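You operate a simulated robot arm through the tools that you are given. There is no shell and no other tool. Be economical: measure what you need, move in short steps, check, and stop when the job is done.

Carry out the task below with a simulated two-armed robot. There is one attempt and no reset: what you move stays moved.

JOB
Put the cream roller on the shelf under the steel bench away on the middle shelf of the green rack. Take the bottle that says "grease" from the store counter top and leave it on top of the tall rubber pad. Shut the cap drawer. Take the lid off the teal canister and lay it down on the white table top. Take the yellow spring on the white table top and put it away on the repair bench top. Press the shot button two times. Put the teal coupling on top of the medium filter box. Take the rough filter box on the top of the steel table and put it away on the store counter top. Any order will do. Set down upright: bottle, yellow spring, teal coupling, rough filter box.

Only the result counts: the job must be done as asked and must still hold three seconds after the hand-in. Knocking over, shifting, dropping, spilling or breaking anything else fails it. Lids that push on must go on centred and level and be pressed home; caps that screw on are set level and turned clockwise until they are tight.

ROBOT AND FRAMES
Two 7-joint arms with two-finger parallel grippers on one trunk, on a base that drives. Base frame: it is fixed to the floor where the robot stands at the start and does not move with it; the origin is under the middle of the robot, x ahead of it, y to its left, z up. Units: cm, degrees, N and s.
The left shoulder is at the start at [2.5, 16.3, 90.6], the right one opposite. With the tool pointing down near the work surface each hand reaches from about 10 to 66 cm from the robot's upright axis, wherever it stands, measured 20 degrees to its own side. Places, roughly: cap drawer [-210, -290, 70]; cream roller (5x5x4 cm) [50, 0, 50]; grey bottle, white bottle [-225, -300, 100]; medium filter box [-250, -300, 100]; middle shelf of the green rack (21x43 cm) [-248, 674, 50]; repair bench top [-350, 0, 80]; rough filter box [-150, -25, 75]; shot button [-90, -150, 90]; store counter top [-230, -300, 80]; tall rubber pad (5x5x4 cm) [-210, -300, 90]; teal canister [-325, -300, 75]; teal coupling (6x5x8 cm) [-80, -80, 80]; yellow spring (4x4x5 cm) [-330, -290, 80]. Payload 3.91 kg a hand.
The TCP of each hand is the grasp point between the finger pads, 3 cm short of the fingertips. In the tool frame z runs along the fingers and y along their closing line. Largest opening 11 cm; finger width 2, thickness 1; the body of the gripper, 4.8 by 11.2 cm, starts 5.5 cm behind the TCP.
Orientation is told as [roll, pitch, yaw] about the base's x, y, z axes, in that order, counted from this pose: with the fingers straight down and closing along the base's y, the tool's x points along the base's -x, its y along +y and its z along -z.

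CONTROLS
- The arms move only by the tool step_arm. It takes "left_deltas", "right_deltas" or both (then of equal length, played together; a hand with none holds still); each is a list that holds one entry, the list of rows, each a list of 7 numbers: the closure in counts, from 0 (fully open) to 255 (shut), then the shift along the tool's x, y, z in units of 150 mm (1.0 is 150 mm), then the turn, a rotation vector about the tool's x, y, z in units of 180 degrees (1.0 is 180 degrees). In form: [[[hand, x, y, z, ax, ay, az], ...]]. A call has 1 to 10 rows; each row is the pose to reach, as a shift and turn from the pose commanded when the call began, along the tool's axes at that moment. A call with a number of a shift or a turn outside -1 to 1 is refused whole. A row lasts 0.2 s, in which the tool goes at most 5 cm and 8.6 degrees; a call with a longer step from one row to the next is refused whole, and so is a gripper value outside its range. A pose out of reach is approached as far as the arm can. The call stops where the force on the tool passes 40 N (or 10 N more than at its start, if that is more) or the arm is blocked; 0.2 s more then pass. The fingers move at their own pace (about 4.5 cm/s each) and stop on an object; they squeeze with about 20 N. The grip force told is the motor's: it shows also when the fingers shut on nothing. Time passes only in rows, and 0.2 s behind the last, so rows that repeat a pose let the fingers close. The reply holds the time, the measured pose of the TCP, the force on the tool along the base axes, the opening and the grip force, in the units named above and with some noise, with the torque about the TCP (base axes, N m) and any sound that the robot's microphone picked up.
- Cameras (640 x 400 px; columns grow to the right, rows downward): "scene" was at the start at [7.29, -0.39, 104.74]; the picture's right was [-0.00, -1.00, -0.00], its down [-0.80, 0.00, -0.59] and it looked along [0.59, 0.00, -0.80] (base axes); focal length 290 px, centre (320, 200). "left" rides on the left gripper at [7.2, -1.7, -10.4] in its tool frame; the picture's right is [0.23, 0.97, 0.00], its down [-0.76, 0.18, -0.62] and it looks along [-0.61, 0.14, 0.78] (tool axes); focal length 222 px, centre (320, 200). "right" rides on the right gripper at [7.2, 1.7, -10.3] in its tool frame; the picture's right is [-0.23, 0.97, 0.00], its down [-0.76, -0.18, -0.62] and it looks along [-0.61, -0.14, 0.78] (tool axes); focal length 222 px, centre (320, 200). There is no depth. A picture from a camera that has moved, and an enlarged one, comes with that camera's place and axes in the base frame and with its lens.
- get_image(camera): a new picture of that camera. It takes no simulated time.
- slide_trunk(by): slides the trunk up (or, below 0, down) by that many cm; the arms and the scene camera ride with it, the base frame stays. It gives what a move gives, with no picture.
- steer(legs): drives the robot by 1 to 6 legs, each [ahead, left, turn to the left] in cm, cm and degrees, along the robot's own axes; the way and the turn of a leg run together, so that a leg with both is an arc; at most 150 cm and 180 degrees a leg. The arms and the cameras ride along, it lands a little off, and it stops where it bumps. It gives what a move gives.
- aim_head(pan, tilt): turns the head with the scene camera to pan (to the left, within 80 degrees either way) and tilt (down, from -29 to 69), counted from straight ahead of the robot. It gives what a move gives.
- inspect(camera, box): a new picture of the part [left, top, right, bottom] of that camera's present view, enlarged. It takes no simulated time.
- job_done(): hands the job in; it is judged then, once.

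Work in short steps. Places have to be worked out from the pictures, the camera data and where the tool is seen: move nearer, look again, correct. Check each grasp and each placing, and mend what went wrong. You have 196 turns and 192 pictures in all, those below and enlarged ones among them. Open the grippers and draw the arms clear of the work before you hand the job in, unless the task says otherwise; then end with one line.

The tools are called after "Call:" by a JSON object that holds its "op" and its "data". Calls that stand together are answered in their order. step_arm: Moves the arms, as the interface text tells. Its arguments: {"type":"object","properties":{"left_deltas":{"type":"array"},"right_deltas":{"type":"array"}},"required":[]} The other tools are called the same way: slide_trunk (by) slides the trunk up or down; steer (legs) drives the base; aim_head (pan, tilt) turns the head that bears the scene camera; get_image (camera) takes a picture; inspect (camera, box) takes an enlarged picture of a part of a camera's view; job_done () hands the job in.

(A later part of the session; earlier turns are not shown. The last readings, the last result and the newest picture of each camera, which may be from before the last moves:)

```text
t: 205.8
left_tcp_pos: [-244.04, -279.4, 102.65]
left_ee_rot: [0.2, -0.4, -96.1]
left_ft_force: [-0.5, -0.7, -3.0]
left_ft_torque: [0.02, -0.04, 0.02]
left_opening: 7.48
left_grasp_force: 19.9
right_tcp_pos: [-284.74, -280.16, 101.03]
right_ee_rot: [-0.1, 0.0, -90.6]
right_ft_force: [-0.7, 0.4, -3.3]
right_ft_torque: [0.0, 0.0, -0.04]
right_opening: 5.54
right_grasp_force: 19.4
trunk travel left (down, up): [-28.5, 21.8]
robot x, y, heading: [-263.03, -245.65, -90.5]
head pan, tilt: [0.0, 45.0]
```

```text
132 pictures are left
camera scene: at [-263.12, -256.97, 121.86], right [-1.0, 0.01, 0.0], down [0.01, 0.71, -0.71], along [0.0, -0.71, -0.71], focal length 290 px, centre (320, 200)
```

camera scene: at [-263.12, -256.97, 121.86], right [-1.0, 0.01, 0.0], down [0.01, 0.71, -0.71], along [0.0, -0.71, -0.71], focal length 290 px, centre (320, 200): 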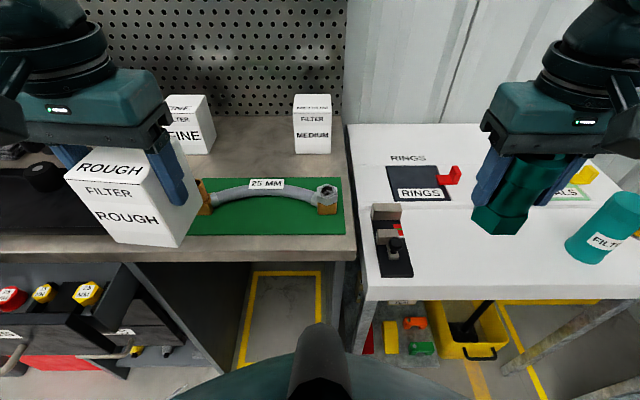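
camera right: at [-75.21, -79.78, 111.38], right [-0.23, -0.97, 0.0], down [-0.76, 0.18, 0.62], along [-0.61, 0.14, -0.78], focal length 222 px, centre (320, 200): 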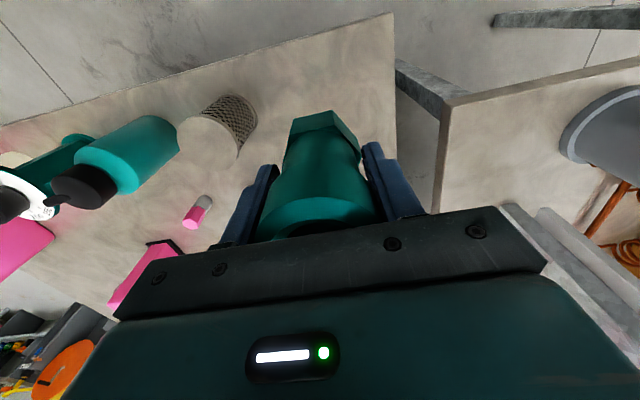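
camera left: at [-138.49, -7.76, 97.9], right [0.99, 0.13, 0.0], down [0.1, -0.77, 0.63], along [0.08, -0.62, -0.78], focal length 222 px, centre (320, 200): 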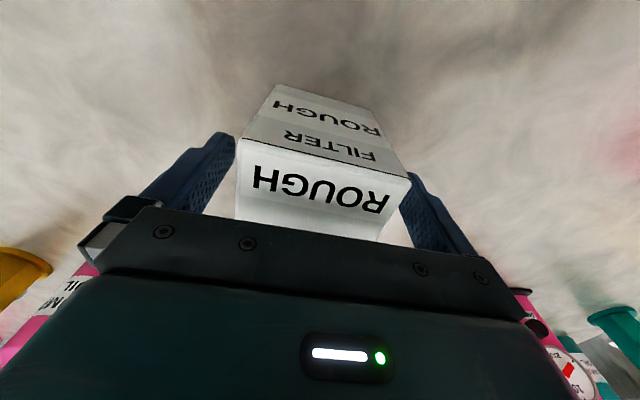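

Positions confirmed. I carry the box forward toward the gap in two moves.

Call:
{"op": "step_arm", "data": {"left_deltas": [[[255, -0.2, -0.05, -0.1, 0, 0, -0.01], [255, -0.45, -0.1, -0.15, 0, 0, -0.02], [255, -0.7, -0.15, -0.15, 0, 0, -0.033], [255, -0.95, -0.2, -0.15, 0, 0, -0.033], [255, -0.95, -0.2, -0.15, 0, 0, -0.033]]]}}

```text
t: 206.9
left_tcp_pos: [-248.27, -292.87, 105.09]
left_ee_rot: [0.1, -0.3, -90.3]
left_ft_force: [0.3, -0.7, -3.2]
left_ft_torque: [0.01, 0.02, 0.0]
left_opening: 7.49
left_grasp_force: 20.0
right_tcp_pos: [-284.82, -280.11, 101.07]
right_ee_rot: [-0.1, 0.1, -90.6]
right_ft_force: [-0.6, 0.3, -4.2]
right_ft_torque: [-0.01, 0.01, 0.0]
right_opening: 5.56
right_grasp_force: 19.9
trunk travel left (down, up): [-28.5, 21.8]
robot x, y, heading: [-262.83, -245.89, -90.4]
head pan, tilt: [0.0, 45.0]
```

Now the rest of the way: 12.6 cm forward and 1.5 cm to -x, then look.

Call:
{"op": "step_arm", "data": {"left_deltas": [[[255, -0.28, -0.03, 0, 0, 0, 0], [255, -0.56, -0.06, 0, 0, 0, 0], [255, -0.84, -0.1, 0, 0, 0, 0], [255, -0.84, -0.1, 0, 0, 0, 0]]]}}

Call:
{"op": "get_image", "data": {"camera": "scene"}}

Call:
{"op": "get_image", "data": {"camera": "left"}}

```text
t: 207.9
left_tcp_pos: [-250.09, -305.93, 105.35]
left_ee_rot: [0.1, -0.4, -90.4]
left_ft_force: [0.3, 1.1, -1.8]
left_ft_torque: [-0.01, 0.0, -0.03]
left_opening: 7.5
left_grasp_force: 21.0
right_tcp_pos: [-284.74, -280.16, 101.0]
right_ee_rot: [-0.1, 0.2, -90.6]
right_ft_force: [0.3, 0.1, -3.6]
right_ft_torque: [-0.01, 0.0, 0.01]
right_opening: 5.59
right_grasp_force: 20.2
trunk travel left (down, up): [-28.5, 21.8]
robot x, y, heading: [-262.86, -245.35, -90.4]
head pan, tilt: [0.0, 45.0]
```

```text
131 pictures are left
camera scene: at [-263.06, -256.95, 121.87], right [-1.0, 0.01, 0.0], down [0.01, 0.71, -0.71], along [-0.01, -0.71, -0.71], focal length 290 px, centre (320, 200)
```

scene: 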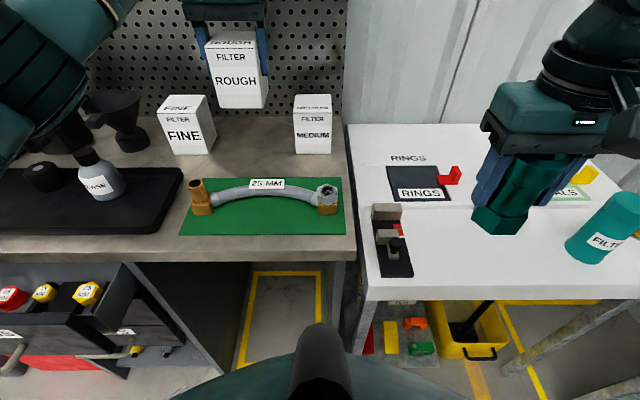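

```text
130 pictures are left
camera left: at [-251.67, -298.64, 115.8], right [0.98, 0.22, 0.0], down [0.17, -0.76, 0.63], along [0.14, -0.61, -0.78], focal length 222 px, centre (320, 200)
```

left: 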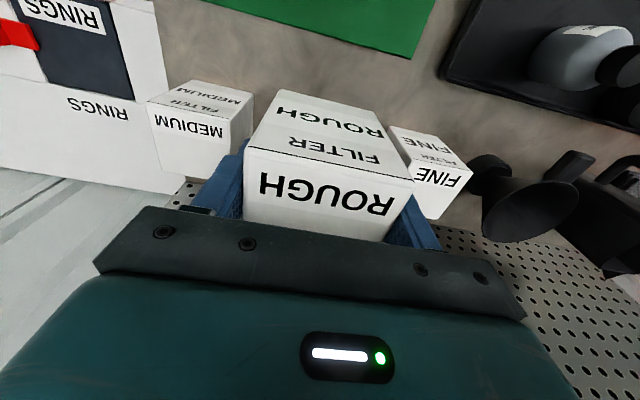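

The box hangs right between FINE and MEDIUM. I lower it, the last bit slowly.

Call:
{"op": "step_arm", "data": {"left_deltas": [[[255, 0.02, 0.01, 0.25, 0, 0, 0], [255, 0.02, 0.01, 0.5, 0, 0, 0], [255, 0.02, 0.01, 0.68, 0, 0, 0], [255, 0.02, 0.01, 0.71, 0, 0, 0], [255, 0.02, 0.01, 0.735, 0, 0, 0], [255, 0.02, 0.01, 0.75, 0, 0, 0]]]}}

Call:
{"op": "get_image", "data": {"camera": "scene"}}

```text
t: 209.3
left_tcp_pos: [-249.98, -305.61, 94.02]
left_ee_rot: [0.0, -0.3, -90.3]
left_ft_force: [0.6, -0.7, -2.2]
left_ft_torque: [0.03, -0.01, 0.0]
left_opening: 7.48
left_grasp_force: 20.1
right_tcp_pos: [-284.88, -280.11, 100.98]
right_ee_rot: [-0.1, 0.2, -90.7]
right_ft_force: [-0.7, 0.4, -4.2]
right_ft_torque: [-0.01, 0.02, -0.01]
right_opening: 5.56
right_grasp_force: 20.0
trunk travel left (down, up): [-28.5, 21.8]
robot x, y, heading: [-262.97, -245.82, -90.5]
head pan, tilt: [0.0, 45.0]
```

```text
129 pictures are left
camera scene: at [-263.09, -256.95, 121.87], right [-1.0, 0.01, 0.0], down [0.01, 0.71, -0.71], along [-0.01, -0.71, -0.71], focal length 290 px, centre (320, 200)
```

scene: 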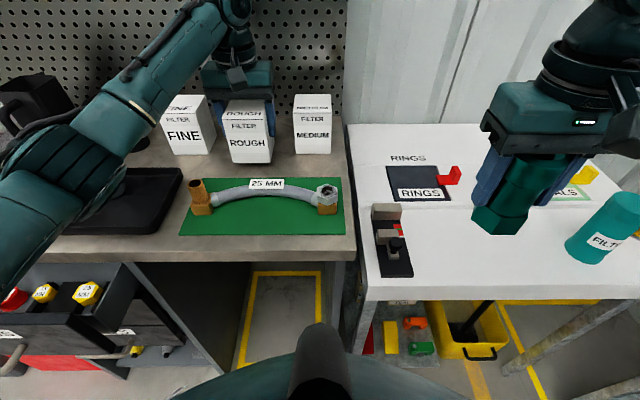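

Before going lower I check whether the left forearm is near the grease bottle.

Call:
{"op": "inspect", "data": {"camera": "scene", "box": [0, 80, 200, 260]}}

Call:
{"op": "get_image", "data": {"camera": "left"}}

```text
2.22 times, centred on (100, 170) of scene
camera zoom: at [-263.09, -256.95, 121.87], right [-1.0, 0.01, 0.0], down [0.01, 0.71, -0.71], along [-0.01, -0.71, -0.71], focal length 644 px, centre (809, 267)
```

zoom: 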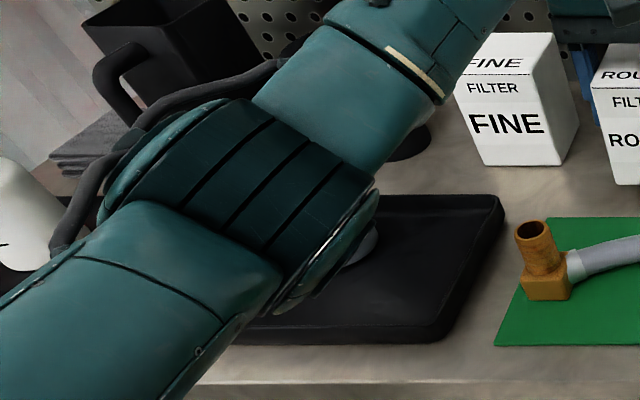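

```text
127 pictures are left
camera left: at [-251.58, -298.27, 104.36], right [0.97, 0.22, 0.0], down [0.17, -0.76, 0.63], along [0.14, -0.61, -0.78], focal length 222 px, centre (320, 200)
```

left: 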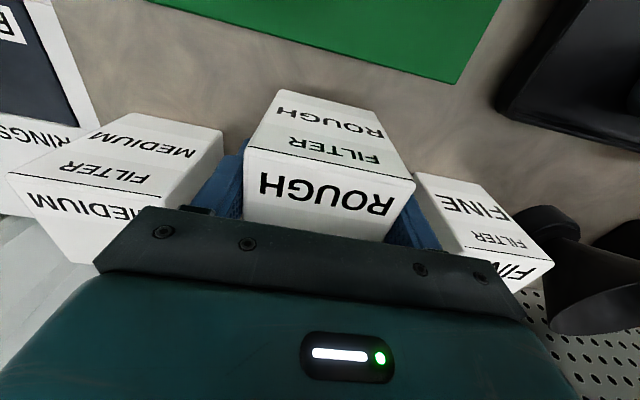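

The bottle is undisturbed and geometry puts the elbow about 17 cm from it. I lower a further 1.2 cm in small steps.

Call:
{"op": "step_arm", "data": {"left_deltas": [[[255, 0, 0, 0.02, 0, 0, 0], [255, 0, 0, 0.04, 0, 0, 0], [255, 0, 0, 0.06, 0, 0, 0], [255, 0, 0, 0.08, 0, 0, 0]]]}}

```text
t: 210.3
left_tcp_pos: [-249.93, -305.54, 92.7]
left_ee_rot: [0.1, -0.3, -90.3]
left_ft_force: [-0.7, 0.6, -3.4]
left_ft_torque: [0.02, -0.01, -0.01]
left_opening: 7.53
left_grasp_force: 19.8
right_tcp_pos: [-284.74, -280.03, 101.05]
right_ee_rot: [-0.1, 0.2, -90.6]
right_ft_force: [-1.0, 0.4, -3.9]
right_ft_torque: [0.0, -0.05, -0.01]
right_opening: 5.56
right_grasp_force: 20.1
trunk travel left (down, up): [-28.5, 21.8]
robot x, y, heading: [-262.82, -245.9, -90.4]
head pan, tilt: [0.0, 45.0]
```

Still no contact. I check the box bottom against its neighbours.

Call:
{"op": "inspect", "data": {"camera": "scene", "box": [140, 70, 360, 210]}}

```text
2.86 times, centred on (250, 140) of scene
camera zoom: at [-263.09, -256.95, 121.87], right [-1.0, 0.01, 0.0], down [0.01, 0.71, -0.71], along [-0.01, -0.71, -0.71], focal length 828 px, centre (520, 371)
```

zoom: 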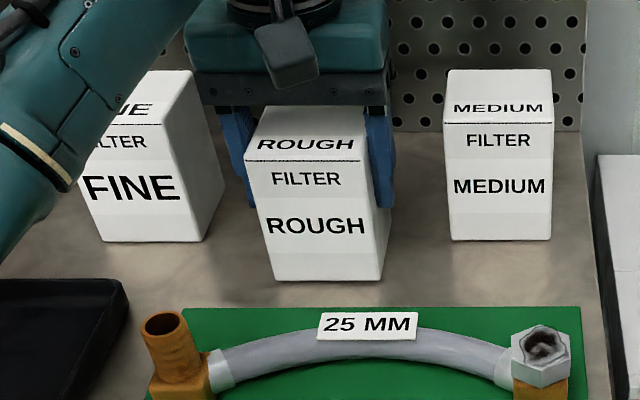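

The box is still slightly above the top. I continue down until contact.

Call:
{"op": "step_arm", "data": {"left_deltas": [[[255, 0, 0, 0.03, 0, 0, 0], [255, 0, 0, 0.06, 0, 0, 0], [255, 0, 0, 0.09, 0, 0, 0], [255, 0, 0, 0.12, 0, 0, 0], [255, 0, 0, 0.15, 0, 0, 0], [255, 0, 0, 0.18, 0, 0, 0], [255, 0, 0, 0.21, 0, 0, 0]]]}}

Call:
{"op": "get_image", "data": {"camera": "scene"}}

```text
t: 211.9
left_tcp_pos: [-250.06, -305.47, 89.51]
left_ee_rot: [0.0, -0.5, -90.3]
left_ft_force: [0.1, 0.9, 15.9]
left_ft_torque: [-0.03, 0.51, 0.06]
left_opening: 7.49
left_grasp_force: 20.3
right_tcp_pos: [-284.64, -279.95, 101.13]
right_ee_rot: [-0.1, 0.1, -90.5]
right_ft_force: [0.9, -0.2, -3.1]
right_ft_torque: [0.0, 0.03, -0.01]
right_opening: 5.57
right_grasp_force: 20.1
trunk travel left (down, up): [-28.5, 21.8]
robot x, y, heading: [-263.1, -245.75, -90.5]
head pan, tilt: [0.0, 45.0]
```

```text
125 pictures are left
camera scene: at [-263.12, -256.78, 121.89], right [-1.0, 0.01, 0.0], down [0.01, 0.71, -0.71], along [-0.01, -0.71, -0.71], focal length 290 px, centre (320, 200)
```

scene: 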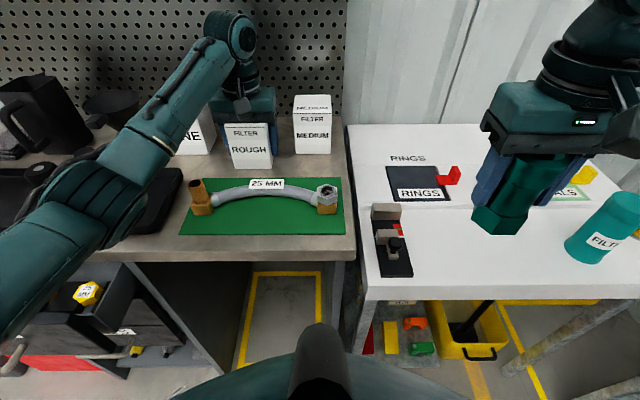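

Contact at 16 N: counter top is at z≈83. I release and raise the hand.

Call:
{"op": "step_arm", "data": {"left_deltas": [[[45, 0, 0, -0.01, 0, 0, 0], [45, 0, 0, -0.01, 0, 0, 0], [45, 0, 0, -0.01, 0, 0, 0], [45, 0, 0, -0.2, 0, 0, 0], [45, 0, 0, -0.45, 0, 0, 0], [45, 0, 0, -0.7, 0, 0, 0], [45, 0, 0, -0.95, 0, 0, 0]]]}}

Call:
{"op": "get_image", "data": {"camera": "scene"}}

```text
t: 213.6
left_tcp_pos: [-250.19, -305.27, 103.76]
left_ee_rot: [0.2, -0.3, -90.3]
left_ft_force: [0.4, -0.2, -0.5]
left_ft_torque: [0.0, 0.03, -0.03]
left_opening: 9.06
left_grasp_force: 0.1
right_tcp_pos: [-284.85, -280.02, 100.93]
right_ee_rot: [-0.1, 0.1, -90.6]
right_ft_force: [-0.1, 0.1, -2.5]
right_ft_torque: [0.0, 0.02, -0.03]
right_opening: 5.55
right_grasp_force: 20.1
trunk travel left (down, up): [-28.5, 21.8]
robot x, y, heading: [-262.94, -245.71, -90.2]
head pan, tilt: [0.0, 45.0]
```

```text
124 pictures are left
camera scene: at [-263.12, -256.89, 121.87], right [-1.0, 0.01, 0.0], down [0.01, 0.71, -0.71], along [-0.01, -0.71, -0.71], focal length 290 px, centre (320, 200)
```

scene: 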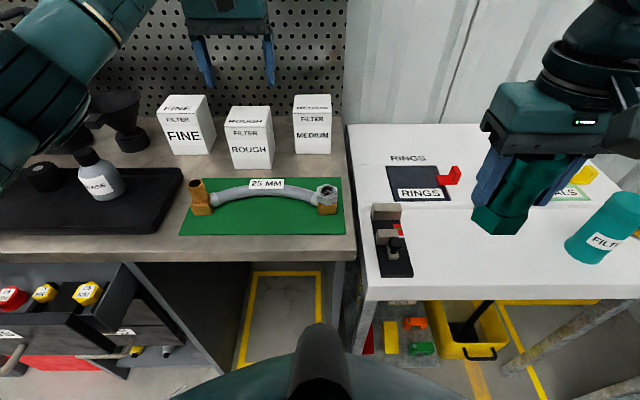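

The rough box stands upright between its neighbours; cross-checks put the counter top at z≈86 (the box slid in the grip at contact), MEDIUM at (-262, -310), top ≈95.5. To come closer for it I first shut the drawer, so I move back and left to face it.

Call:
{"op": "steer", "data": {"legs": [[-16, 0, 0], [0, 34, 0]]}}

Call:
{"op": "get_image", "data": {"camera": "scene"}}

```text
t: 218.0
left_tcp_pos: [-217.43, -289.59, 103.79]
left_ee_rot: [0.1, -0.4, -90.6]
left_ft_force: [-0.3, -0.4, 0.1]
left_ft_torque: [0.04, -0.01, 0.01]
left_opening: 9.04
left_grasp_force: 0.1
right_tcp_pos: [-251.87, -263.96, 101.04]
right_ee_rot: [-0.1, 0.1, -91.0]
right_ft_force: [0.0, -0.9, -3.2]
right_ft_torque: [-0.02, -0.02, -0.02]
right_opening: 5.58
right_grasp_force: 20.1
trunk travel left (down, up): [-28.5, 21.8]
robot x, y, heading: [-229.91, -230.52, -90.6]
head pan, tilt: [0.0, 45.0]
```

```text
123 pictures are left
camera scene: at [-230.11, -240.98, 121.87], right [-1.0, 0.01, 0.0], down [0.01, 0.71, -0.71], along [-0.01, -0.71, -0.71], focal length 290 px, centre (320, 200)
```

scene: 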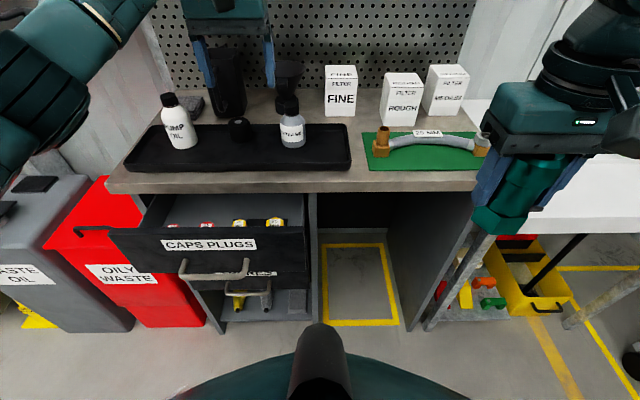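

Drawer face is at about y -275, x -190..-227, z 70–79. I bring the left hand back from over the counter, closing the fingers.

Call:
{"op": "step_arm", "data": {"left_deltas": [[[255, 0, 0, -0.15, 0, 0, 0], [255, 0.25, 0.1, -0.15, 0, 0, 0], [255, 0.5, 0.25, -0.15, 0, 0, 0], [255, 0.75, 0.4, -0.15, 0, 0, 0], [255, 1.0, 0.5, -0.15, 0, 0, 0]]]}}

Call:
{"op": "step_arm", "data": {"left_deltas": [[[255, 0.25, 0.03, 0, 0, -0.045, 0], [255, 0.5, 0.06, 0, 0, -0.09, 0], [255, 0.75, 0.1, 0.1, 0, -0.135, 0], [255, 0.95, 0.1, 0.35, 0, -0.18, 0], [255, 0.95, 0.1, 0.6, 0, -0.22, 0], [255, 0.95, 0.1, 0.85, 0, -0.26, 0], [255, 0.95, 0.1, 1.0, 0, -0.3, 0], [255, 0.95, 0.1, 1.0, 0, -0.3, 0]]]}}

Call:
{"op": "get_image", "data": {"camera": "scene"}}

```text
t: 219.2
left_tcp_pos: [-209.89, -274.42, 105.77]
left_ee_rot: [0.0, -0.3, -90.5]
left_ft_force: [0.4, -0.4, 0.7]
left_ft_torque: [0.0, 0.02, 0.02]
left_opening: 0.01
left_grasp_force: 15.3
right_tcp_pos: [-251.76, -263.96, 101.06]
right_ee_rot: [-0.2, 0.0, -91.1]
right_ft_force: [-0.1, -0.7, -3.3]
right_ft_torque: [0.03, -0.01, 0.02]
right_opening: 5.59
right_grasp_force: 20.3
trunk travel left (down, up): [-28.5, 21.8]
robot x, y, heading: [-229.96, -229.62, -90.8]
head pan, tilt: [0.0, 45.0]
```

```text
t: 221.0
left_tcp_pos: [-207.81, -271.83, 87.13]
left_ee_rot: [-0.1, -54.4, -90.7]
left_ft_force: [0.5, 0.1, 0.2]
left_ft_torque: [0.01, -0.02, 0.01]
left_opening: 0.01
left_grasp_force: 20.0
left hand out of reach, approached as far as the arm can: row 4, 5, 6, 7, 8
right_tcp_pos: [-251.92, -264.02, 101.09]
right_ee_rot: [-0.1, 0.1, -91.0]
right_ft_force: [0.1, 0.1, -2.7]
right_ft_torque: [0.02, -0.01, 0.02]
right_opening: 5.53
right_grasp_force: 19.9
trunk travel left (down, up): [-28.5, 21.8]
robot x, y, heading: [-229.78, -229.73, -90.7]
head pan, tilt: [0.0, 45.0]
```

```text
122 pictures are left
camera scene: at [-230.13, -240.99, 121.87], right [-1.0, 0.01, 0.0], down [0.01, 0.71, -0.71], along [-0.01, -0.71, -0.71], focal length 290 px, centre (320, 200)
```

scene: 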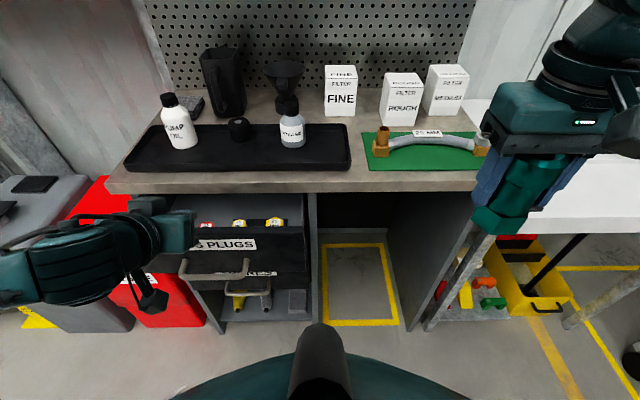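

The hand is above the drawer but too near the body for going lower. I back off 16 cm, then lower the trunk 9 cm so the fingertips face the drawer front.

Call:
{"op": "steer", "data": {"legs": [[-17, 0, 0]]}}

Call:
{"op": "slide_trunk", "data": {"by": -9}}

Call:
{"op": "get_image", "data": {"camera": "left"}}

Call:
{"op": "get_image", "data": {"camera": "scene"}}

```text
t: 222.5
left_tcp_pos: [-207.58, -254.98, 87.19]
left_ee_rot: [0.1, -54.3, -90.8]
left_ft_force: [-0.3, -0.2, -0.2]
left_ft_torque: [0.0, -0.02, 0.03]
left_opening: 0.0
left_grasp_force: 19.9
right_tcp_pos: [-251.82, -247.18, 100.99]
right_ee_rot: [0.0, 0.1, -91.0]
right_ft_force: [0.0, 0.1, -3.3]
right_ft_torque: [-0.03, 0.02, 0.02]
right_opening: 5.58
right_grasp_force: 20.2
trunk travel left (down, up): [-28.5, 21.8]
robot x, y, heading: [-229.6, -213.03, -91.1]
head pan, tilt: [0.0, 45.0]
```

```text
t: 223.7
left_tcp_pos: [-207.67, -255.13, 78.19]
left_ee_rot: [0.0, -54.4, -90.8]
left_ft_force: [-0.3, 1.0, -0.3]
left_ft_torque: [0.04, 0.02, 0.01]
left_opening: 0.0
left_grasp_force: 19.8
right_tcp_pos: [-251.7, -247.26, 91.97]
right_ee_rot: [0.0, 0.1, -90.9]
right_ft_force: [-0.5, -0.4, -2.9]
right_ft_torque: [0.02, -0.02, -0.03]
right_opening: 5.54
right_grasp_force: 19.8
trunk travel left (down, up): [-19.5, 30.8]
robot x, y, heading: [-229.74, -213.19, -90.6]
head pan, tilt: [0.0, 45.0]
```

```text
121 pictures are left
camera left: at [-209.12, -242.47, 78.52], right [0.98, 0.12, -0.18], down [0.18, 0.06, 0.98], along [0.13, -0.99, 0.04], focal length 222 px, centre (320, 200)
```

left: 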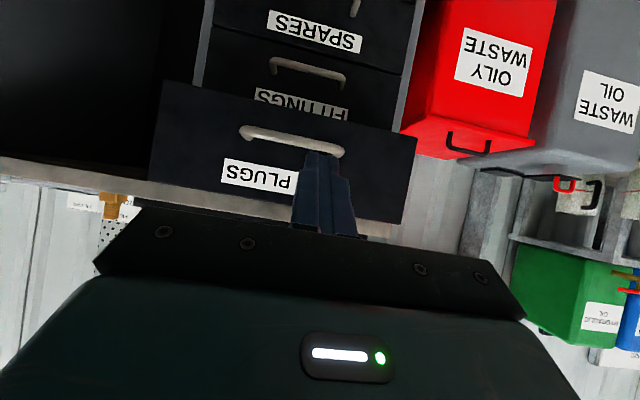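

```text
120 pictures are left
camera scene: at [-229.9, -224.28, 112.88], right [-1.0, 0.01, 0.0], down [0.01, 0.71, -0.71], along [-0.01, -0.71, -0.71], focal length 290 px, centre (320, 200)
```

scene: 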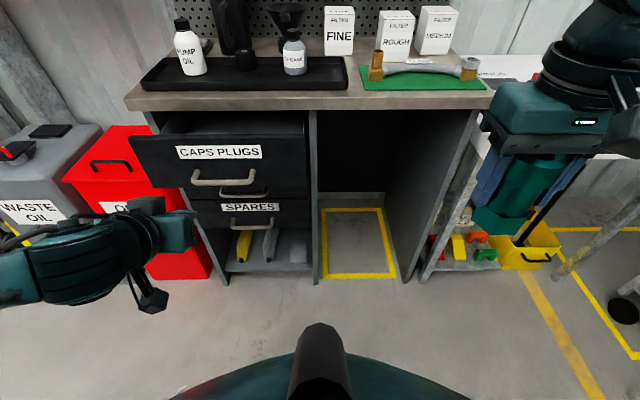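

The fingertips face the drawer front just above its handle. I advance 13 cm toward it.

Call:
{"op": "step_arm", "data": {"left_deltas": [[[255, -0.12, -0.07, 0.17, 0, 0, 0], [255, -0.25, -0.14, 0.35, 0, 0, 0], [255, -0.38, -0.14, 0.53, 0, 0, 0], [255, -0.505, -0.14, 0.705, 0, 0, 0], [255, -0.505, -0.14, 0.705, 0, 0, 0]]]}}

Call:
{"op": "get_image", "data": {"camera": "left"}}

```text
t: 224.9
left_tcp_pos: [-210.04, -268.0, 78.14]
left_ee_rot: [0.1, -54.3, -90.7]
left_ft_force: [0.9, 0.9, 0.2]
left_ft_torque: [0.02, -0.01, -0.02]
left_opening: 0.0
left_grasp_force: 20.4
right_tcp_pos: [-251.69, -247.29, 91.98]
right_ee_rot: [-0.1, 0.1, -91.0]
right_ft_force: [0.5, 1.0, -3.8]
right_ft_torque: [0.01, 0.01, 0.01]
right_opening: 5.56
right_grasp_force: 19.7
trunk travel left (down, up): [-19.5, 30.8]
robot x, y, heading: [-229.66, -213.11, -90.7]
head pan, tilt: [0.0, 45.0]
```

```text
119 pictures are left
camera left: at [-211.49, -255.44, 78.35], right [0.98, 0.12, -0.18], down [0.18, 0.06, 0.98], along [0.13, -0.99, 0.04], focal length 222 px, centre (320, 200)
```

left: 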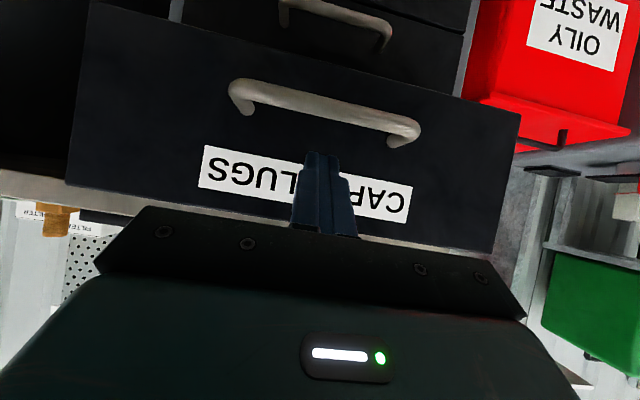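

Centred on the label. I push on in small steps until it stops.

Call:
{"op": "step_arm", "data": {"left_deltas": [[[255, -0.05, 0, 0.07, 0, 0, 0], [255, -0.1, 0, 0.14, 0, 0, 0], [255, -0.15, 0, 0.21, 0, 0, 0], [255, -0.2, 0, 0.28, 0, 0, 0], [255, -0.25, 0, 0.35, 0, 0, 0], [255, -0.3, 0, 0.42, 0, 0, 0], [255, -0.35, 0, 0.49, 0, 0, 0], [255, -0.4, 0, 0.56, 0, 0, 0], [255, -0.45, 0, 0.63, 0, 0, 0], [255, -0.5, 0, 0.7, 0, 0, 0]]]}}

Call:
{"op": "get_image", "data": {"camera": "scene"}}

```text
t: 227.1
left_tcp_pos: [-209.98, -280.9, 78.08]
left_ee_rot: [0.1, -54.4, -90.9]
left_ft_force: [0.7, 9.5, 1.3]
left_ft_torque: [0.02, -0.02, 0.04]
left_opening: 0.01
left_grasp_force: 19.8
right_tcp_pos: [-251.76, -247.25, 92.18]
right_ee_rot: [-0.2, 0.0, -91.0]
right_ft_force: [0.2, -0.6, -3.5]
right_ft_torque: [0.0, -0.02, -0.02]
right_opening: 5.58
right_grasp_force: 19.7
trunk travel left (down, up): [-19.5, 30.8]
robot x, y, heading: [-229.78, -212.93, -90.8]
head pan, tilt: [0.0, 45.0]
```

```text
118 pictures are left
camera scene: at [-229.89, -224.2, 112.89], right [-1.0, 0.01, 0.0], down [0.01, 0.71, -0.71], along [-0.01, -0.71, -0.71], focal length 290 px, centre (320, 200)
```

scene: 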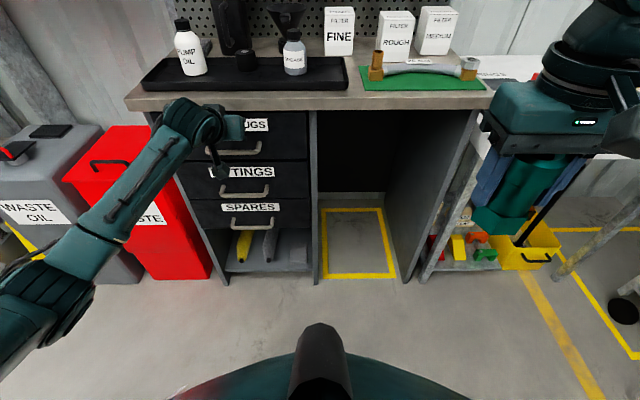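

Nearly flush with the drawers below. I push on until a firm stop.

Call:
{"op": "step_arm", "data": {"left_deltas": [[[255, -0.04, 0, 0.055, 0, 0, 0], [255, -0.08, 0, 0.11, 0, 0, 0], [255, -0.12, 0, 0.165, 0, 0, 0], [255, -0.16, 0, 0.22, 0, 0, 0], [255, -0.2, 0, 0.275, 0, 0, 0], [255, -0.24, 0, 0.33, 0, 0, 0]]]}}

Call:
{"op": "get_image", "data": {"camera": "scene"}}

```text
t: 227.5
left_tcp_pos: [-210.17, -280.97, 78.22]
left_ee_rot: [-0.1, -54.1, -90.7]
left_ft_force: [0.9, 20.7, 7.0]
left_ft_torque: [0.0, -0.05, 0.03]
left_opening: 0.0
left_grasp_force: 20.0
right_tcp_pos: [-251.63, -247.07, 92.1]
right_ee_rot: [-0.2, 0.0, -90.9]
right_ft_force: [0.0, 0.3, -4.1]
right_ft_torque: [-0.01, -0.03, 0.04]
right_opening: 5.58
right_grasp_force: 19.3
trunk travel left (down, up): [-19.5, 30.8]
robot x, y, heading: [-229.9, -212.95, -90.5]
head pan, tilt: [0.0, 45.0]
stopped in row 1 (left hand): the force on the tool passed its limit at 51 N (the readings are from after the stop); the commanded pose is now the measured one
```

```text
117 pictures are left
camera scene: at [-229.89, -223.98, 112.92], right [-1.0, 0.01, 0.0], down [0.01, 0.71, -0.71], along [-0.01, -0.71, -0.71], focal length 290 px, centre (320, 200)
```

scene: 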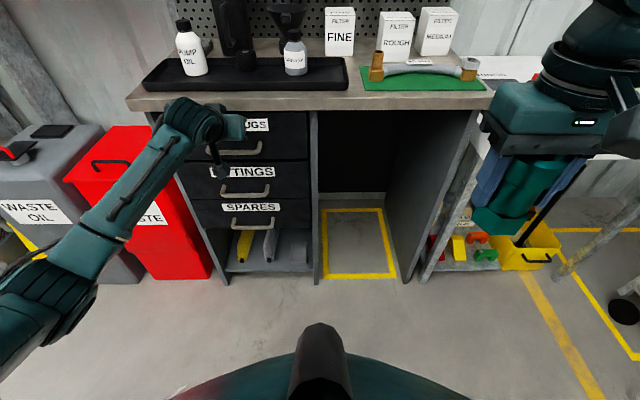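

Firm stop at 51 N: the drawer is shut. I withdraw the left hand and check it.

Call:
{"op": "step_arm", "data": {"left_deltas": [[[255, 0.1, 0, -0.14, 0, 0, 0], [255, 0.25, 0, -0.35, 0, 0, 0], [255, 0.4, 0, -0.56, 0, 0, 0], [255, 0.55, 0, -0.77, 0, 0, 0], [255, 0.65, 0, -0.92, 0, 0, 0]]]}}

Call:
{"op": "inspect", "data": {"camera": "scene", "box": [120, 60, 340, 240]}}

```text
t: 228.7
left_tcp_pos: [-209.76, -264.46, 78.27]
left_ee_rot: [0.0, -53.8, -90.7]
left_ft_force: [-0.2, -0.5, 0.4]
left_ft_torque: [-0.03, 0.03, 0.01]
left_opening: 0.0
left_grasp_force: 20.4
right_tcp_pos: [-251.68, -247.31, 92.0]
right_ee_rot: [-0.2, 0.1, -90.9]
right_ft_force: [0.2, 0.6, -3.5]
right_ft_torque: [0.03, 0.01, 0.02]
right_opening: 5.53
right_grasp_force: 20.3
trunk travel left (down, up): [-19.5, 30.8]
robot x, y, heading: [-229.61, -212.73, -90.5]
head pan, tilt: [0.0, 45.0]
```

```text
2.22 times, centred on (230, 150) of scene
camera zoom: at [-229.88, -224.24, 112.87], right [-1.0, 0.01, 0.0], down [0.01, 0.71, -0.71], along [-0.01, -0.71, -0.71], focal length 644 px, centre (520, 311)
```

zoom: 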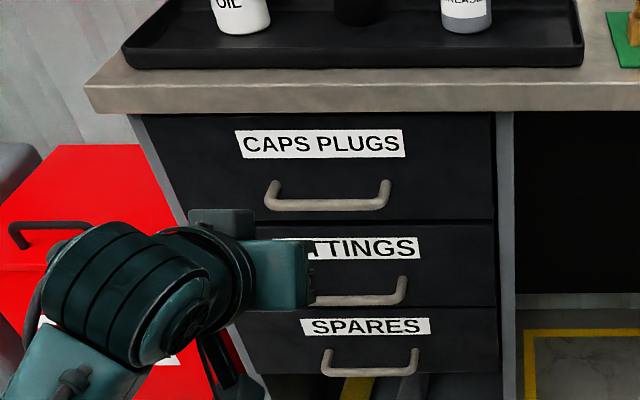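

The cap drawer is shut flush. I raise the trunk and bring the left hand upright and up again.

Call:
{"op": "slide_trunk", "data": {"by": 12}}

Call:
{"op": "step_arm", "data": {"left_deltas": [[[255, -0.03, 0, -0.14, 0, 0.043, 0], [255, -0.07, 0, -0.28, 0, 0.086, 0], [255, -0.1, 0, -0.42, 0, 0.128, 0], [200, -0.14, 0, -0.56, 0, 0.171, 0], [120, -0.18, 0, -0.7, 0, 0.214, 0], [60, -0.21, 0, -0.84, 0, 0.256, 0], [40, -0.253, 0, -0.99, 0, 0.299, 0], [40, -0.253, 0, -0.99, 0, 0.299, 0]]]}}

```text
t: 230.2
left_tcp_pos: [-209.76, -264.59, 90.18]
left_ee_rot: [0.1, -53.8, -90.7]
left_ft_force: [0.5, 0.0, -0.2]
left_ft_torque: [0.0, 0.03, 0.01]
left_opening: 0.0
left_grasp_force: 19.7
right_tcp_pos: [-251.7, -247.28, 104.06]
right_ee_rot: [-0.1, 0.2, -90.9]
right_ft_force: [-0.3, 0.1, -3.3]
right_ft_torque: [-0.04, -0.02, -0.01]
right_opening: 5.57
right_grasp_force: 20.1
trunk travel left (down, up): [-31.5, 18.8]
robot x, y, heading: [-229.54, -213.17, -90.9]
head pan, tilt: [0.0, 45.0]
```

```text
t: 232.0
left_tcp_pos: [-209.55, -254.76, 102.23]
left_ee_rot: [0.0, 0.1, -90.6]
left_ft_force: [0.3, 0.2, 1.4]
left_ft_torque: [0.01, 0.0, 0.01]
left_opening: 9.28
left_grasp_force: 0.0
right_tcp_pos: [-251.68, -247.25, 103.97]
right_ee_rot: [-0.1, 0.1, -90.8]
right_ft_force: [0.6, 0.7, -4.6]
right_ft_torque: [-0.01, -0.01, 0.02]
right_opening: 5.58
right_grasp_force: 20.1
trunk travel left (down, up): [-31.5, 18.8]
robot x, y, heading: [-229.84, -213.03, -90.6]
head pan, tilt: [0.0, 45.0]
```

I lift and retract the left hand a bit more, then move to the placing spot in front of the MEDIUM box.

Call:
{"op": "step_arm", "data": {"left_deltas": [[[40, 0.15, 0, -0.2, 0, 0, 0], [40, 0.35, 0, -0.4, 0, 0, 0], [40, 0.6, 0, -0.5, 0, 0, 0]]], "right_deltas": [[[255, 0, 0, -0.15, 0, 0, 0], [255, 0, 0, -0.3, 0, 0, 0], [255, 0, 0, -0.4, 0, 0, 0]]]}}

Call:
{"op": "steer", "data": {"legs": [[0, -17, 0.6], [37, 0, 0]]}}

Call:
{"op": "get_image", "data": {"camera": "scene"}}

Call:
{"op": "get_image", "data": {"camera": "right"}}

```text
t: 232.8
left_tcp_pos: [-209.55, -245.4, 109.5]
left_ee_rot: [0.1, 0.1, -90.6]
left_ft_force: [0.5, 1.3, -0.1]
left_ft_torque: [-0.04, 0.04, 0.02]
left_opening: 9.26
left_grasp_force: 0.1
right_tcp_pos: [-251.78, -247.36, 110.18]
right_ee_rot: [-0.2, 0.1, -90.9]
right_ft_force: [0.7, 0.5, -2.8]
right_ft_torque: [-0.01, 0.0, 0.0]
right_opening: 5.58
right_grasp_force: 19.8
trunk travel left (down, up): [-31.5, 18.8]
robot x, y, heading: [-229.92, -213.18, -90.8]
head pan, tilt: [0.0, 45.0]
```

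```text
t: 236.8
left_tcp_pos: [-225.93, -282.33, 109.43]
left_ee_rot: [0.0, 0.0, -90.0]
left_ft_force: [-0.1, 0.2, 0.2]
left_ft_torque: [0.03, 0.01, 0.01]
left_opening: 9.28
left_grasp_force: 0.1
right_tcp_pos: [-268.1, -284.57, 110.13]
right_ee_rot: [0.0, 0.1, -90.4]
right_ft_force: [0.1, -0.4, -3.3]
right_ft_torque: [0.07, 0.04, -0.03]
right_opening: 5.61
right_grasp_force: 19.9
trunk travel left (down, up): [-31.5, 18.8]
robot x, y, heading: [-246.96, -249.89, -90.1]
head pan, tilt: [0.0, 45.0]
```

```text
115 pictures are left
camera scene: at [-246.56, -261.21, 124.86], right [-1.0, 0.0, 0.0], down [0.0, 0.71, -0.71], along [0.0, -0.71, -0.71], focal length 290 px, centre (320, 200)
```

scene: 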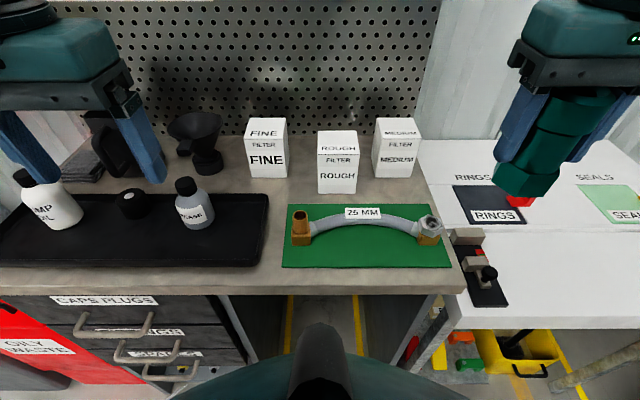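

```text
114 pictures are left
camera right: at [-266.39, -277.37, 120.33], right [0.97, -0.23, 0.0], down [-0.18, -0.76, 0.62], along [-0.15, -0.6, -0.78], focal length 222 px, centre (320, 200)
```

right: 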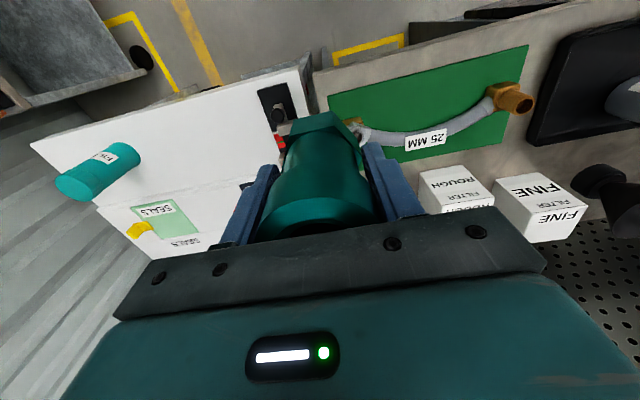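

I zoom on the MEDIUM box for an exact top centre.

Call:
{"op": "inspect", "data": {"camera": "scene", "box": [300, 90, 450, 210]}}

```text
3.33 times, centred on (375, 150) of scene
camera zoom: at [-246.56, -261.21, 124.86], right [-1.0, 0.0, 0.0], down [0.0, 0.71, -0.71], along [0.0, -0.71, -0.71], focal length 966 px, centre (137, 367)
```

zoom: 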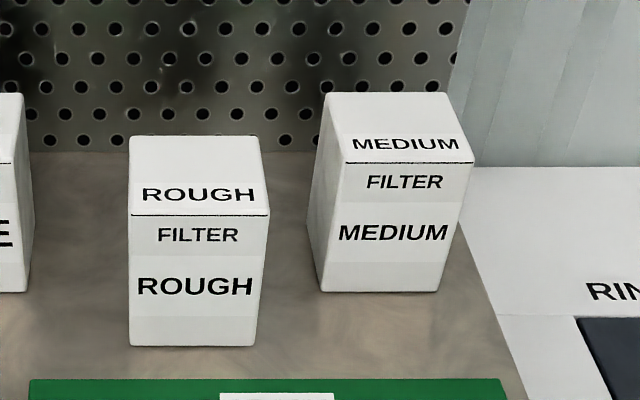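

MEDIUM top: centre (-261.5, -310.5), z≈95.2. I carry the coupling there in two moves at height.

Call:
{"op": "step_arm", "data": {"right_deltas": [[[255, -0.25, 0.1, 0, 0, 0, 0], [255, -0.5, 0.2, 0, 0, 0, 0], [255, -0.75, 0.3, 0, 0, 0, 0], [255, -1.0, 0.44, 0, 0, 0, 0], [255, -1.0, 0.44, 0, 0, 0, 0]]]}}

Call:
{"op": "step_arm", "data": {"right_deltas": [[[255, -0.2, 0, 0, 0, 0, 0], [255, -0.45, 0, 0, 0, 0, 0], [255, -0.71, 0, 0.05, 0, 0, 0], [255, -0.71, 0, 0.13, 0, 0, 0], [255, -0.71, 0, 0.2, 0, 0, 0], [255, -0.71, 0, 0.2, 0, 0, 0]]]}}

Call:
{"op": "get_image", "data": {"camera": "scene"}}

Call:
{"op": "get_image", "data": {"camera": "right"}}

```text
t: 238.0
left_tcp_pos: [-226.04, -282.33, 109.43]
left_ee_rot: [0.1, 0.0, -90.1]
left_ft_force: [0.1, 0.2, 0.4]
left_ft_torque: [0.0, 0.01, 0.0]
left_opening: 9.28
left_grasp_force: 0.0
right_tcp_pos: [-261.76, -299.75, 110.03]
right_ee_rot: [-0.2, 0.0, -90.5]
right_ft_force: [0.8, 0.0, -3.5]
right_ft_torque: [-0.03, -0.01, 0.0]
right_opening: 5.58
right_grasp_force: 20.7
trunk travel left (down, up): [-31.5, 18.8]
robot x, y, heading: [-246.52, -249.93, -90.1]
head pan, tilt: [0.0, 45.0]
```

```text
t: 239.4
left_tcp_pos: [-225.93, -282.37, 109.56]
left_ee_rot: [0.2, 0.1, -90.1]
left_ft_force: [-0.6, 0.2, -0.1]
left_ft_torque: [0.0, 0.02, 0.02]
left_opening: 9.28
left_grasp_force: 0.1
right_tcp_pos: [-261.98, -310.36, 107.03]
right_ee_rot: [-0.2, 0.1, -90.5]
right_ft_force: [-0.7, 0.5, -4.2]
right_ft_torque: [0.01, -0.01, -0.02]
right_opening: 5.58
right_grasp_force: 20.5
trunk travel left (down, up): [-31.5, 18.8]
robot x, y, heading: [-246.55, -249.78, -90.1]
head pan, tilt: [0.0, 45.0]
```

```text
112 pictures are left
camera scene: at [-246.56, -261.18, 124.87], right [-1.0, 0.0, 0.0], down [0.0, 0.71, -0.71], along [0.0, -0.71, -0.71], focal length 290 px, centre (320, 200)
```

scene: 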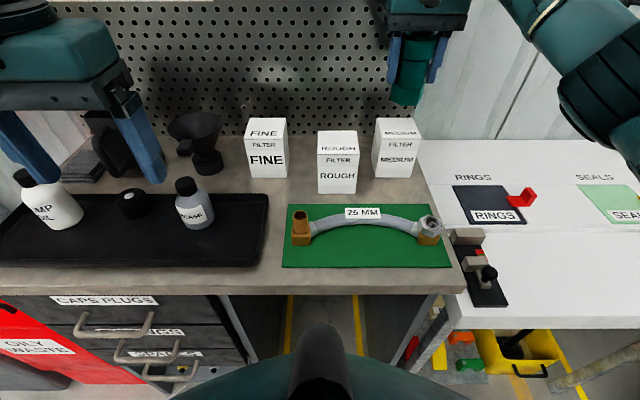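

```text
111 pictures are left
camera right: at [-260.24, -303.15, 117.24], right [0.97, -0.23, 0.0], down [-0.18, -0.76, 0.62], along [-0.15, -0.6, -0.78], focal length 222 px, centre (320, 200)
```

right: 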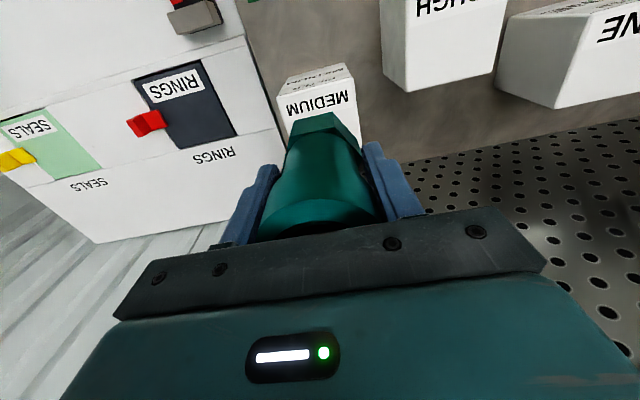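

Alignment confirmed from both cameras. I lower to just above contact.

Call:
{"op": "step_arm", "data": {"right_deltas": [[[255, -0.02, 0.02, 0.15, 0, 0, 0], [255, -0.02, 0.02, 0.3, 0, 0, 0], [255, -0.02, 0.02, 0.38, 0, 0, 0], [255, -0.02, 0.02, 0.41, 0, 0, 0]]]}}

Call:
{"op": "inspect", "data": {"camera": "scene", "box": [320, 50, 470, 200]}}

```text
t: 240.4
left_tcp_pos: [-225.99, -282.32, 109.44]
left_ee_rot: [0.2, 0.1, -90.1]
left_ft_force: [-0.4, 0.1, 0.5]
left_ft_torque: [0.04, 0.0, 0.02]
left_opening: 9.27
left_grasp_force: 0.0
right_tcp_pos: [-261.46, -310.68, 101.13]
right_ee_rot: [-0.2, 0.2, -90.4]
right_ft_force: [-0.2, 0.4, -3.7]
right_ft_torque: [0.0, -0.01, 0.03]
right_opening: 5.58
right_grasp_force: 20.0
trunk travel left (down, up): [-31.5, 18.8]
robot x, y, heading: [-246.53, -249.82, -90.0]
head pan, tilt: [0.0, 45.0]
```

```text
2.67 times, centred on (395, 125) of scene
camera zoom: at [-246.55, -261.19, 124.87], right [-1.0, 0.0, 0.0], down [0.0, 0.71, -0.71], along [0.0, -0.71, -0.71], focal length 773 px, centre (120, 400)
```

zoom: 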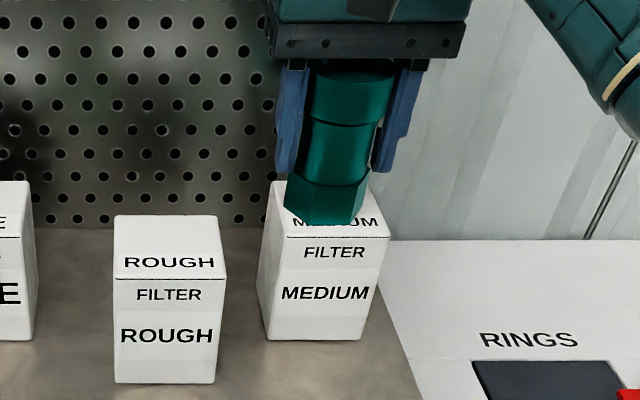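

Just above the box top. I lower 0.75 cm in small steps.

Call:
{"op": "step_arm", "data": {"right_deltas": [[[255, 0, 0, 0.018, 0, 0, 0], [255, 0, 0, 0.036, 0, 0, 0], [255, 0, 0, 0.05, 0, 0, 0]]]}}

```text
t: 241.2
left_tcp_pos: [-226.0, -282.3, 109.56]
left_ee_rot: [0.0, -0.1, -90.1]
left_ft_force: [-0.2, -0.7, 0.7]
left_ft_torque: [0.0, 0.03, -0.03]
left_opening: 9.24
left_grasp_force: 0.1
right_tcp_pos: [-261.39, -310.55, 100.5]
right_ee_rot: [-0.1, -0.3, -90.3]
right_ft_force: [-1.6, -3.8, 14.5]
right_ft_torque: [-0.02, -0.21, 0.01]
right_opening: 5.54
right_grasp_force: 19.7
trunk travel left (down, up): [-31.5, 18.8]
robot x, y, heading: [-246.73, -249.74, -90.1]
head pan, tilt: [0.0, 45.0]
```

Contact. I back off a hair, open, and rise.

Call:
{"op": "step_arm", "data": {"right_deltas": [[[255, 0, 0, -0.012, 0, 0, 0], [90, 0, 0, -0.012, 0, 0, 0], [90, 0, 0, -0.012, 0, 0, 0], [90, 0, 0, -0.012, 0, 0, 0], [80, 0, 0, -0.15, 0, 0, 0], [80, 0, 0, -0.4, 0, 0, 0], [80, 0, 0, -0.7, 0, 0, 0], [80, 0, 0, -0.9, 0, 0, 0]]]}}

Call:
{"op": "inspect", "data": {"camera": "scene", "box": [320, 50, 470, 200]}}

Call:
{"op": "get_image", "data": {"camera": "right"}}

```text
t: 243.0
left_tcp_pos: [-225.92, -282.27, 109.44]
left_ee_rot: [-0.1, 0.0, -90.1]
left_ft_force: [-0.2, 0.0, -0.5]
left_ft_torque: [0.0, 0.03, 0.0]
left_opening: 9.3
left_grasp_force: 0.1
right_tcp_pos: [-261.01, -310.49, 113.63]
right_ee_rot: [-0.2, 0.0, -90.3]
right_ft_force: [0.6, 0.8, 0.2]
right_ft_torque: [-0.04, -0.01, -0.02]
right_opening: 7.55
right_grasp_force: 0.2
trunk travel left (down, up): [-31.5, 18.8]
robot x, y, heading: [-246.54, -249.71, -90.4]
head pan, tilt: [0.0, 45.0]
```

```text
2.67 times, centred on (395, 125) of scene
camera zoom: at [-246.5, -261.12, 124.87], right [-1.0, 0.0, 0.0], down [0.0, 0.71, -0.71], along [0.0, -0.71, -0.71], focal length 773 px, centre (120, 400)
```

zoom: 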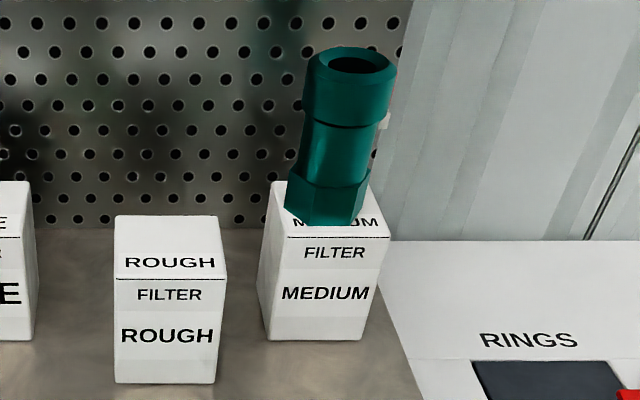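

```text
108 pictures are left
camera right: at [-259.28, -303.34, 123.86], right [0.97, -0.23, 0.0], down [-0.18, -0.76, 0.62], along [-0.15, -0.61, -0.78], focal length 222 px, centre (320, 200)
```

right: 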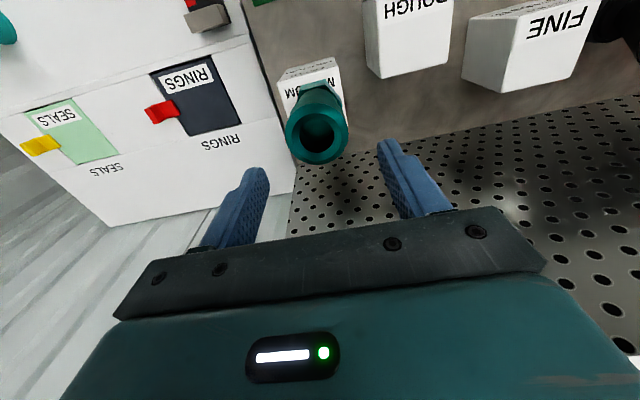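

The coupling stands upright on MEDIUM. I withdraw the right hand and bring the left hand over the grease bottle.

Call:
{"op": "step_arm", "data": {"left_deltas": [[[65, -0.2, 0, -0.05, 0, 0, 0], [65, -0.3, 0, -0.05, 0, 0, 0], [65, -0.4, 0, -0.05, 0, 0, 0], [65, -0.4, 0, -0.05, 0, 0, 0]]], "right_deltas": [[[80, 0.25, 0, 0, 0, 0, 0], [80, 0.5, 0, 0, 0, 0, 0], [80, 0.75, -0.1, 0, 0, 0, 0], [80, 1.0, -0.3, 0, 0, 0, 0]]]}}

Call:
{"op": "get_image", "data": {"camera": "left"}}

Call:
{"op": "get_image", "data": {"camera": "scene"}}

```text
t: 244.0
left_tcp_pos: [-226.25, -288.03, 110.38]
left_ee_rot: [0.0, -0.2, -90.0]
left_ft_force: [-0.9, 0.3, -0.5]
left_ft_torque: [0.02, -0.03, -0.02]
left_opening: 8.2
left_grasp_force: 0.1
right_tcp_pos: [-266.08, -295.44, 113.73]
right_ee_rot: [-0.1, 0.0, -90.4]
right_ft_force: [0.3, -0.4, 0.6]
right_ft_torque: [-0.05, -0.01, 0.01]
right_opening: 7.53
right_grasp_force: 0.1
trunk travel left (down, up): [-31.5, 18.8]
robot x, y, heading: [-245.95, -250.25, -90.0]
head pan, tilt: [0.0, 45.0]
```

```text
107 pictures are left
camera left: at [-227.78, -280.78, 120.8], right [0.97, 0.22, 0.0], down [0.17, -0.76, 0.62], along [0.14, -0.61, -0.78], focal length 222 px, centre (320, 200)
```

left: 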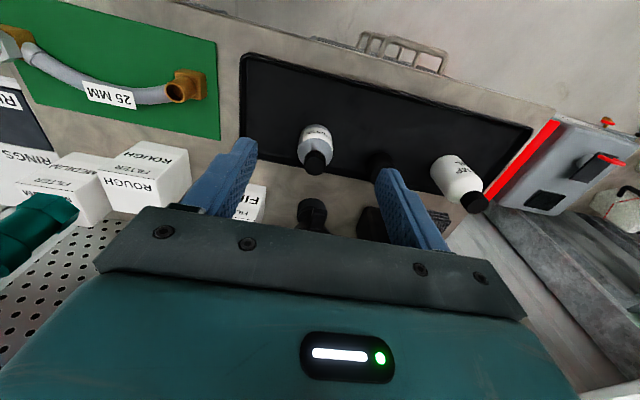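

```text
106 pictures are left
camera scene: at [-246.61, -261.09, 124.88], right [-1.0, 0.0, 0.0], down [0.0, 0.71, -0.71], along [0.0, -0.71, -0.71], focal length 290 px, centre (320, 200)
```

scene: 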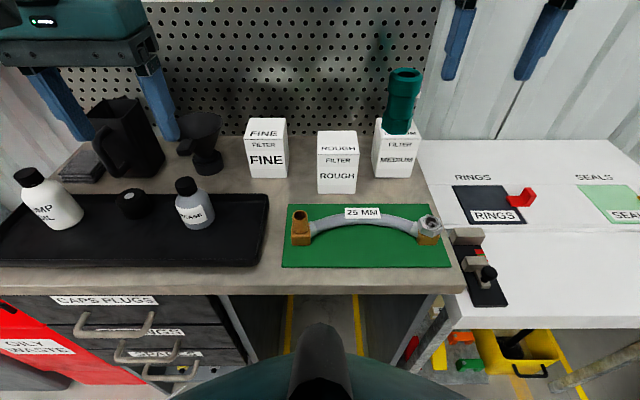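

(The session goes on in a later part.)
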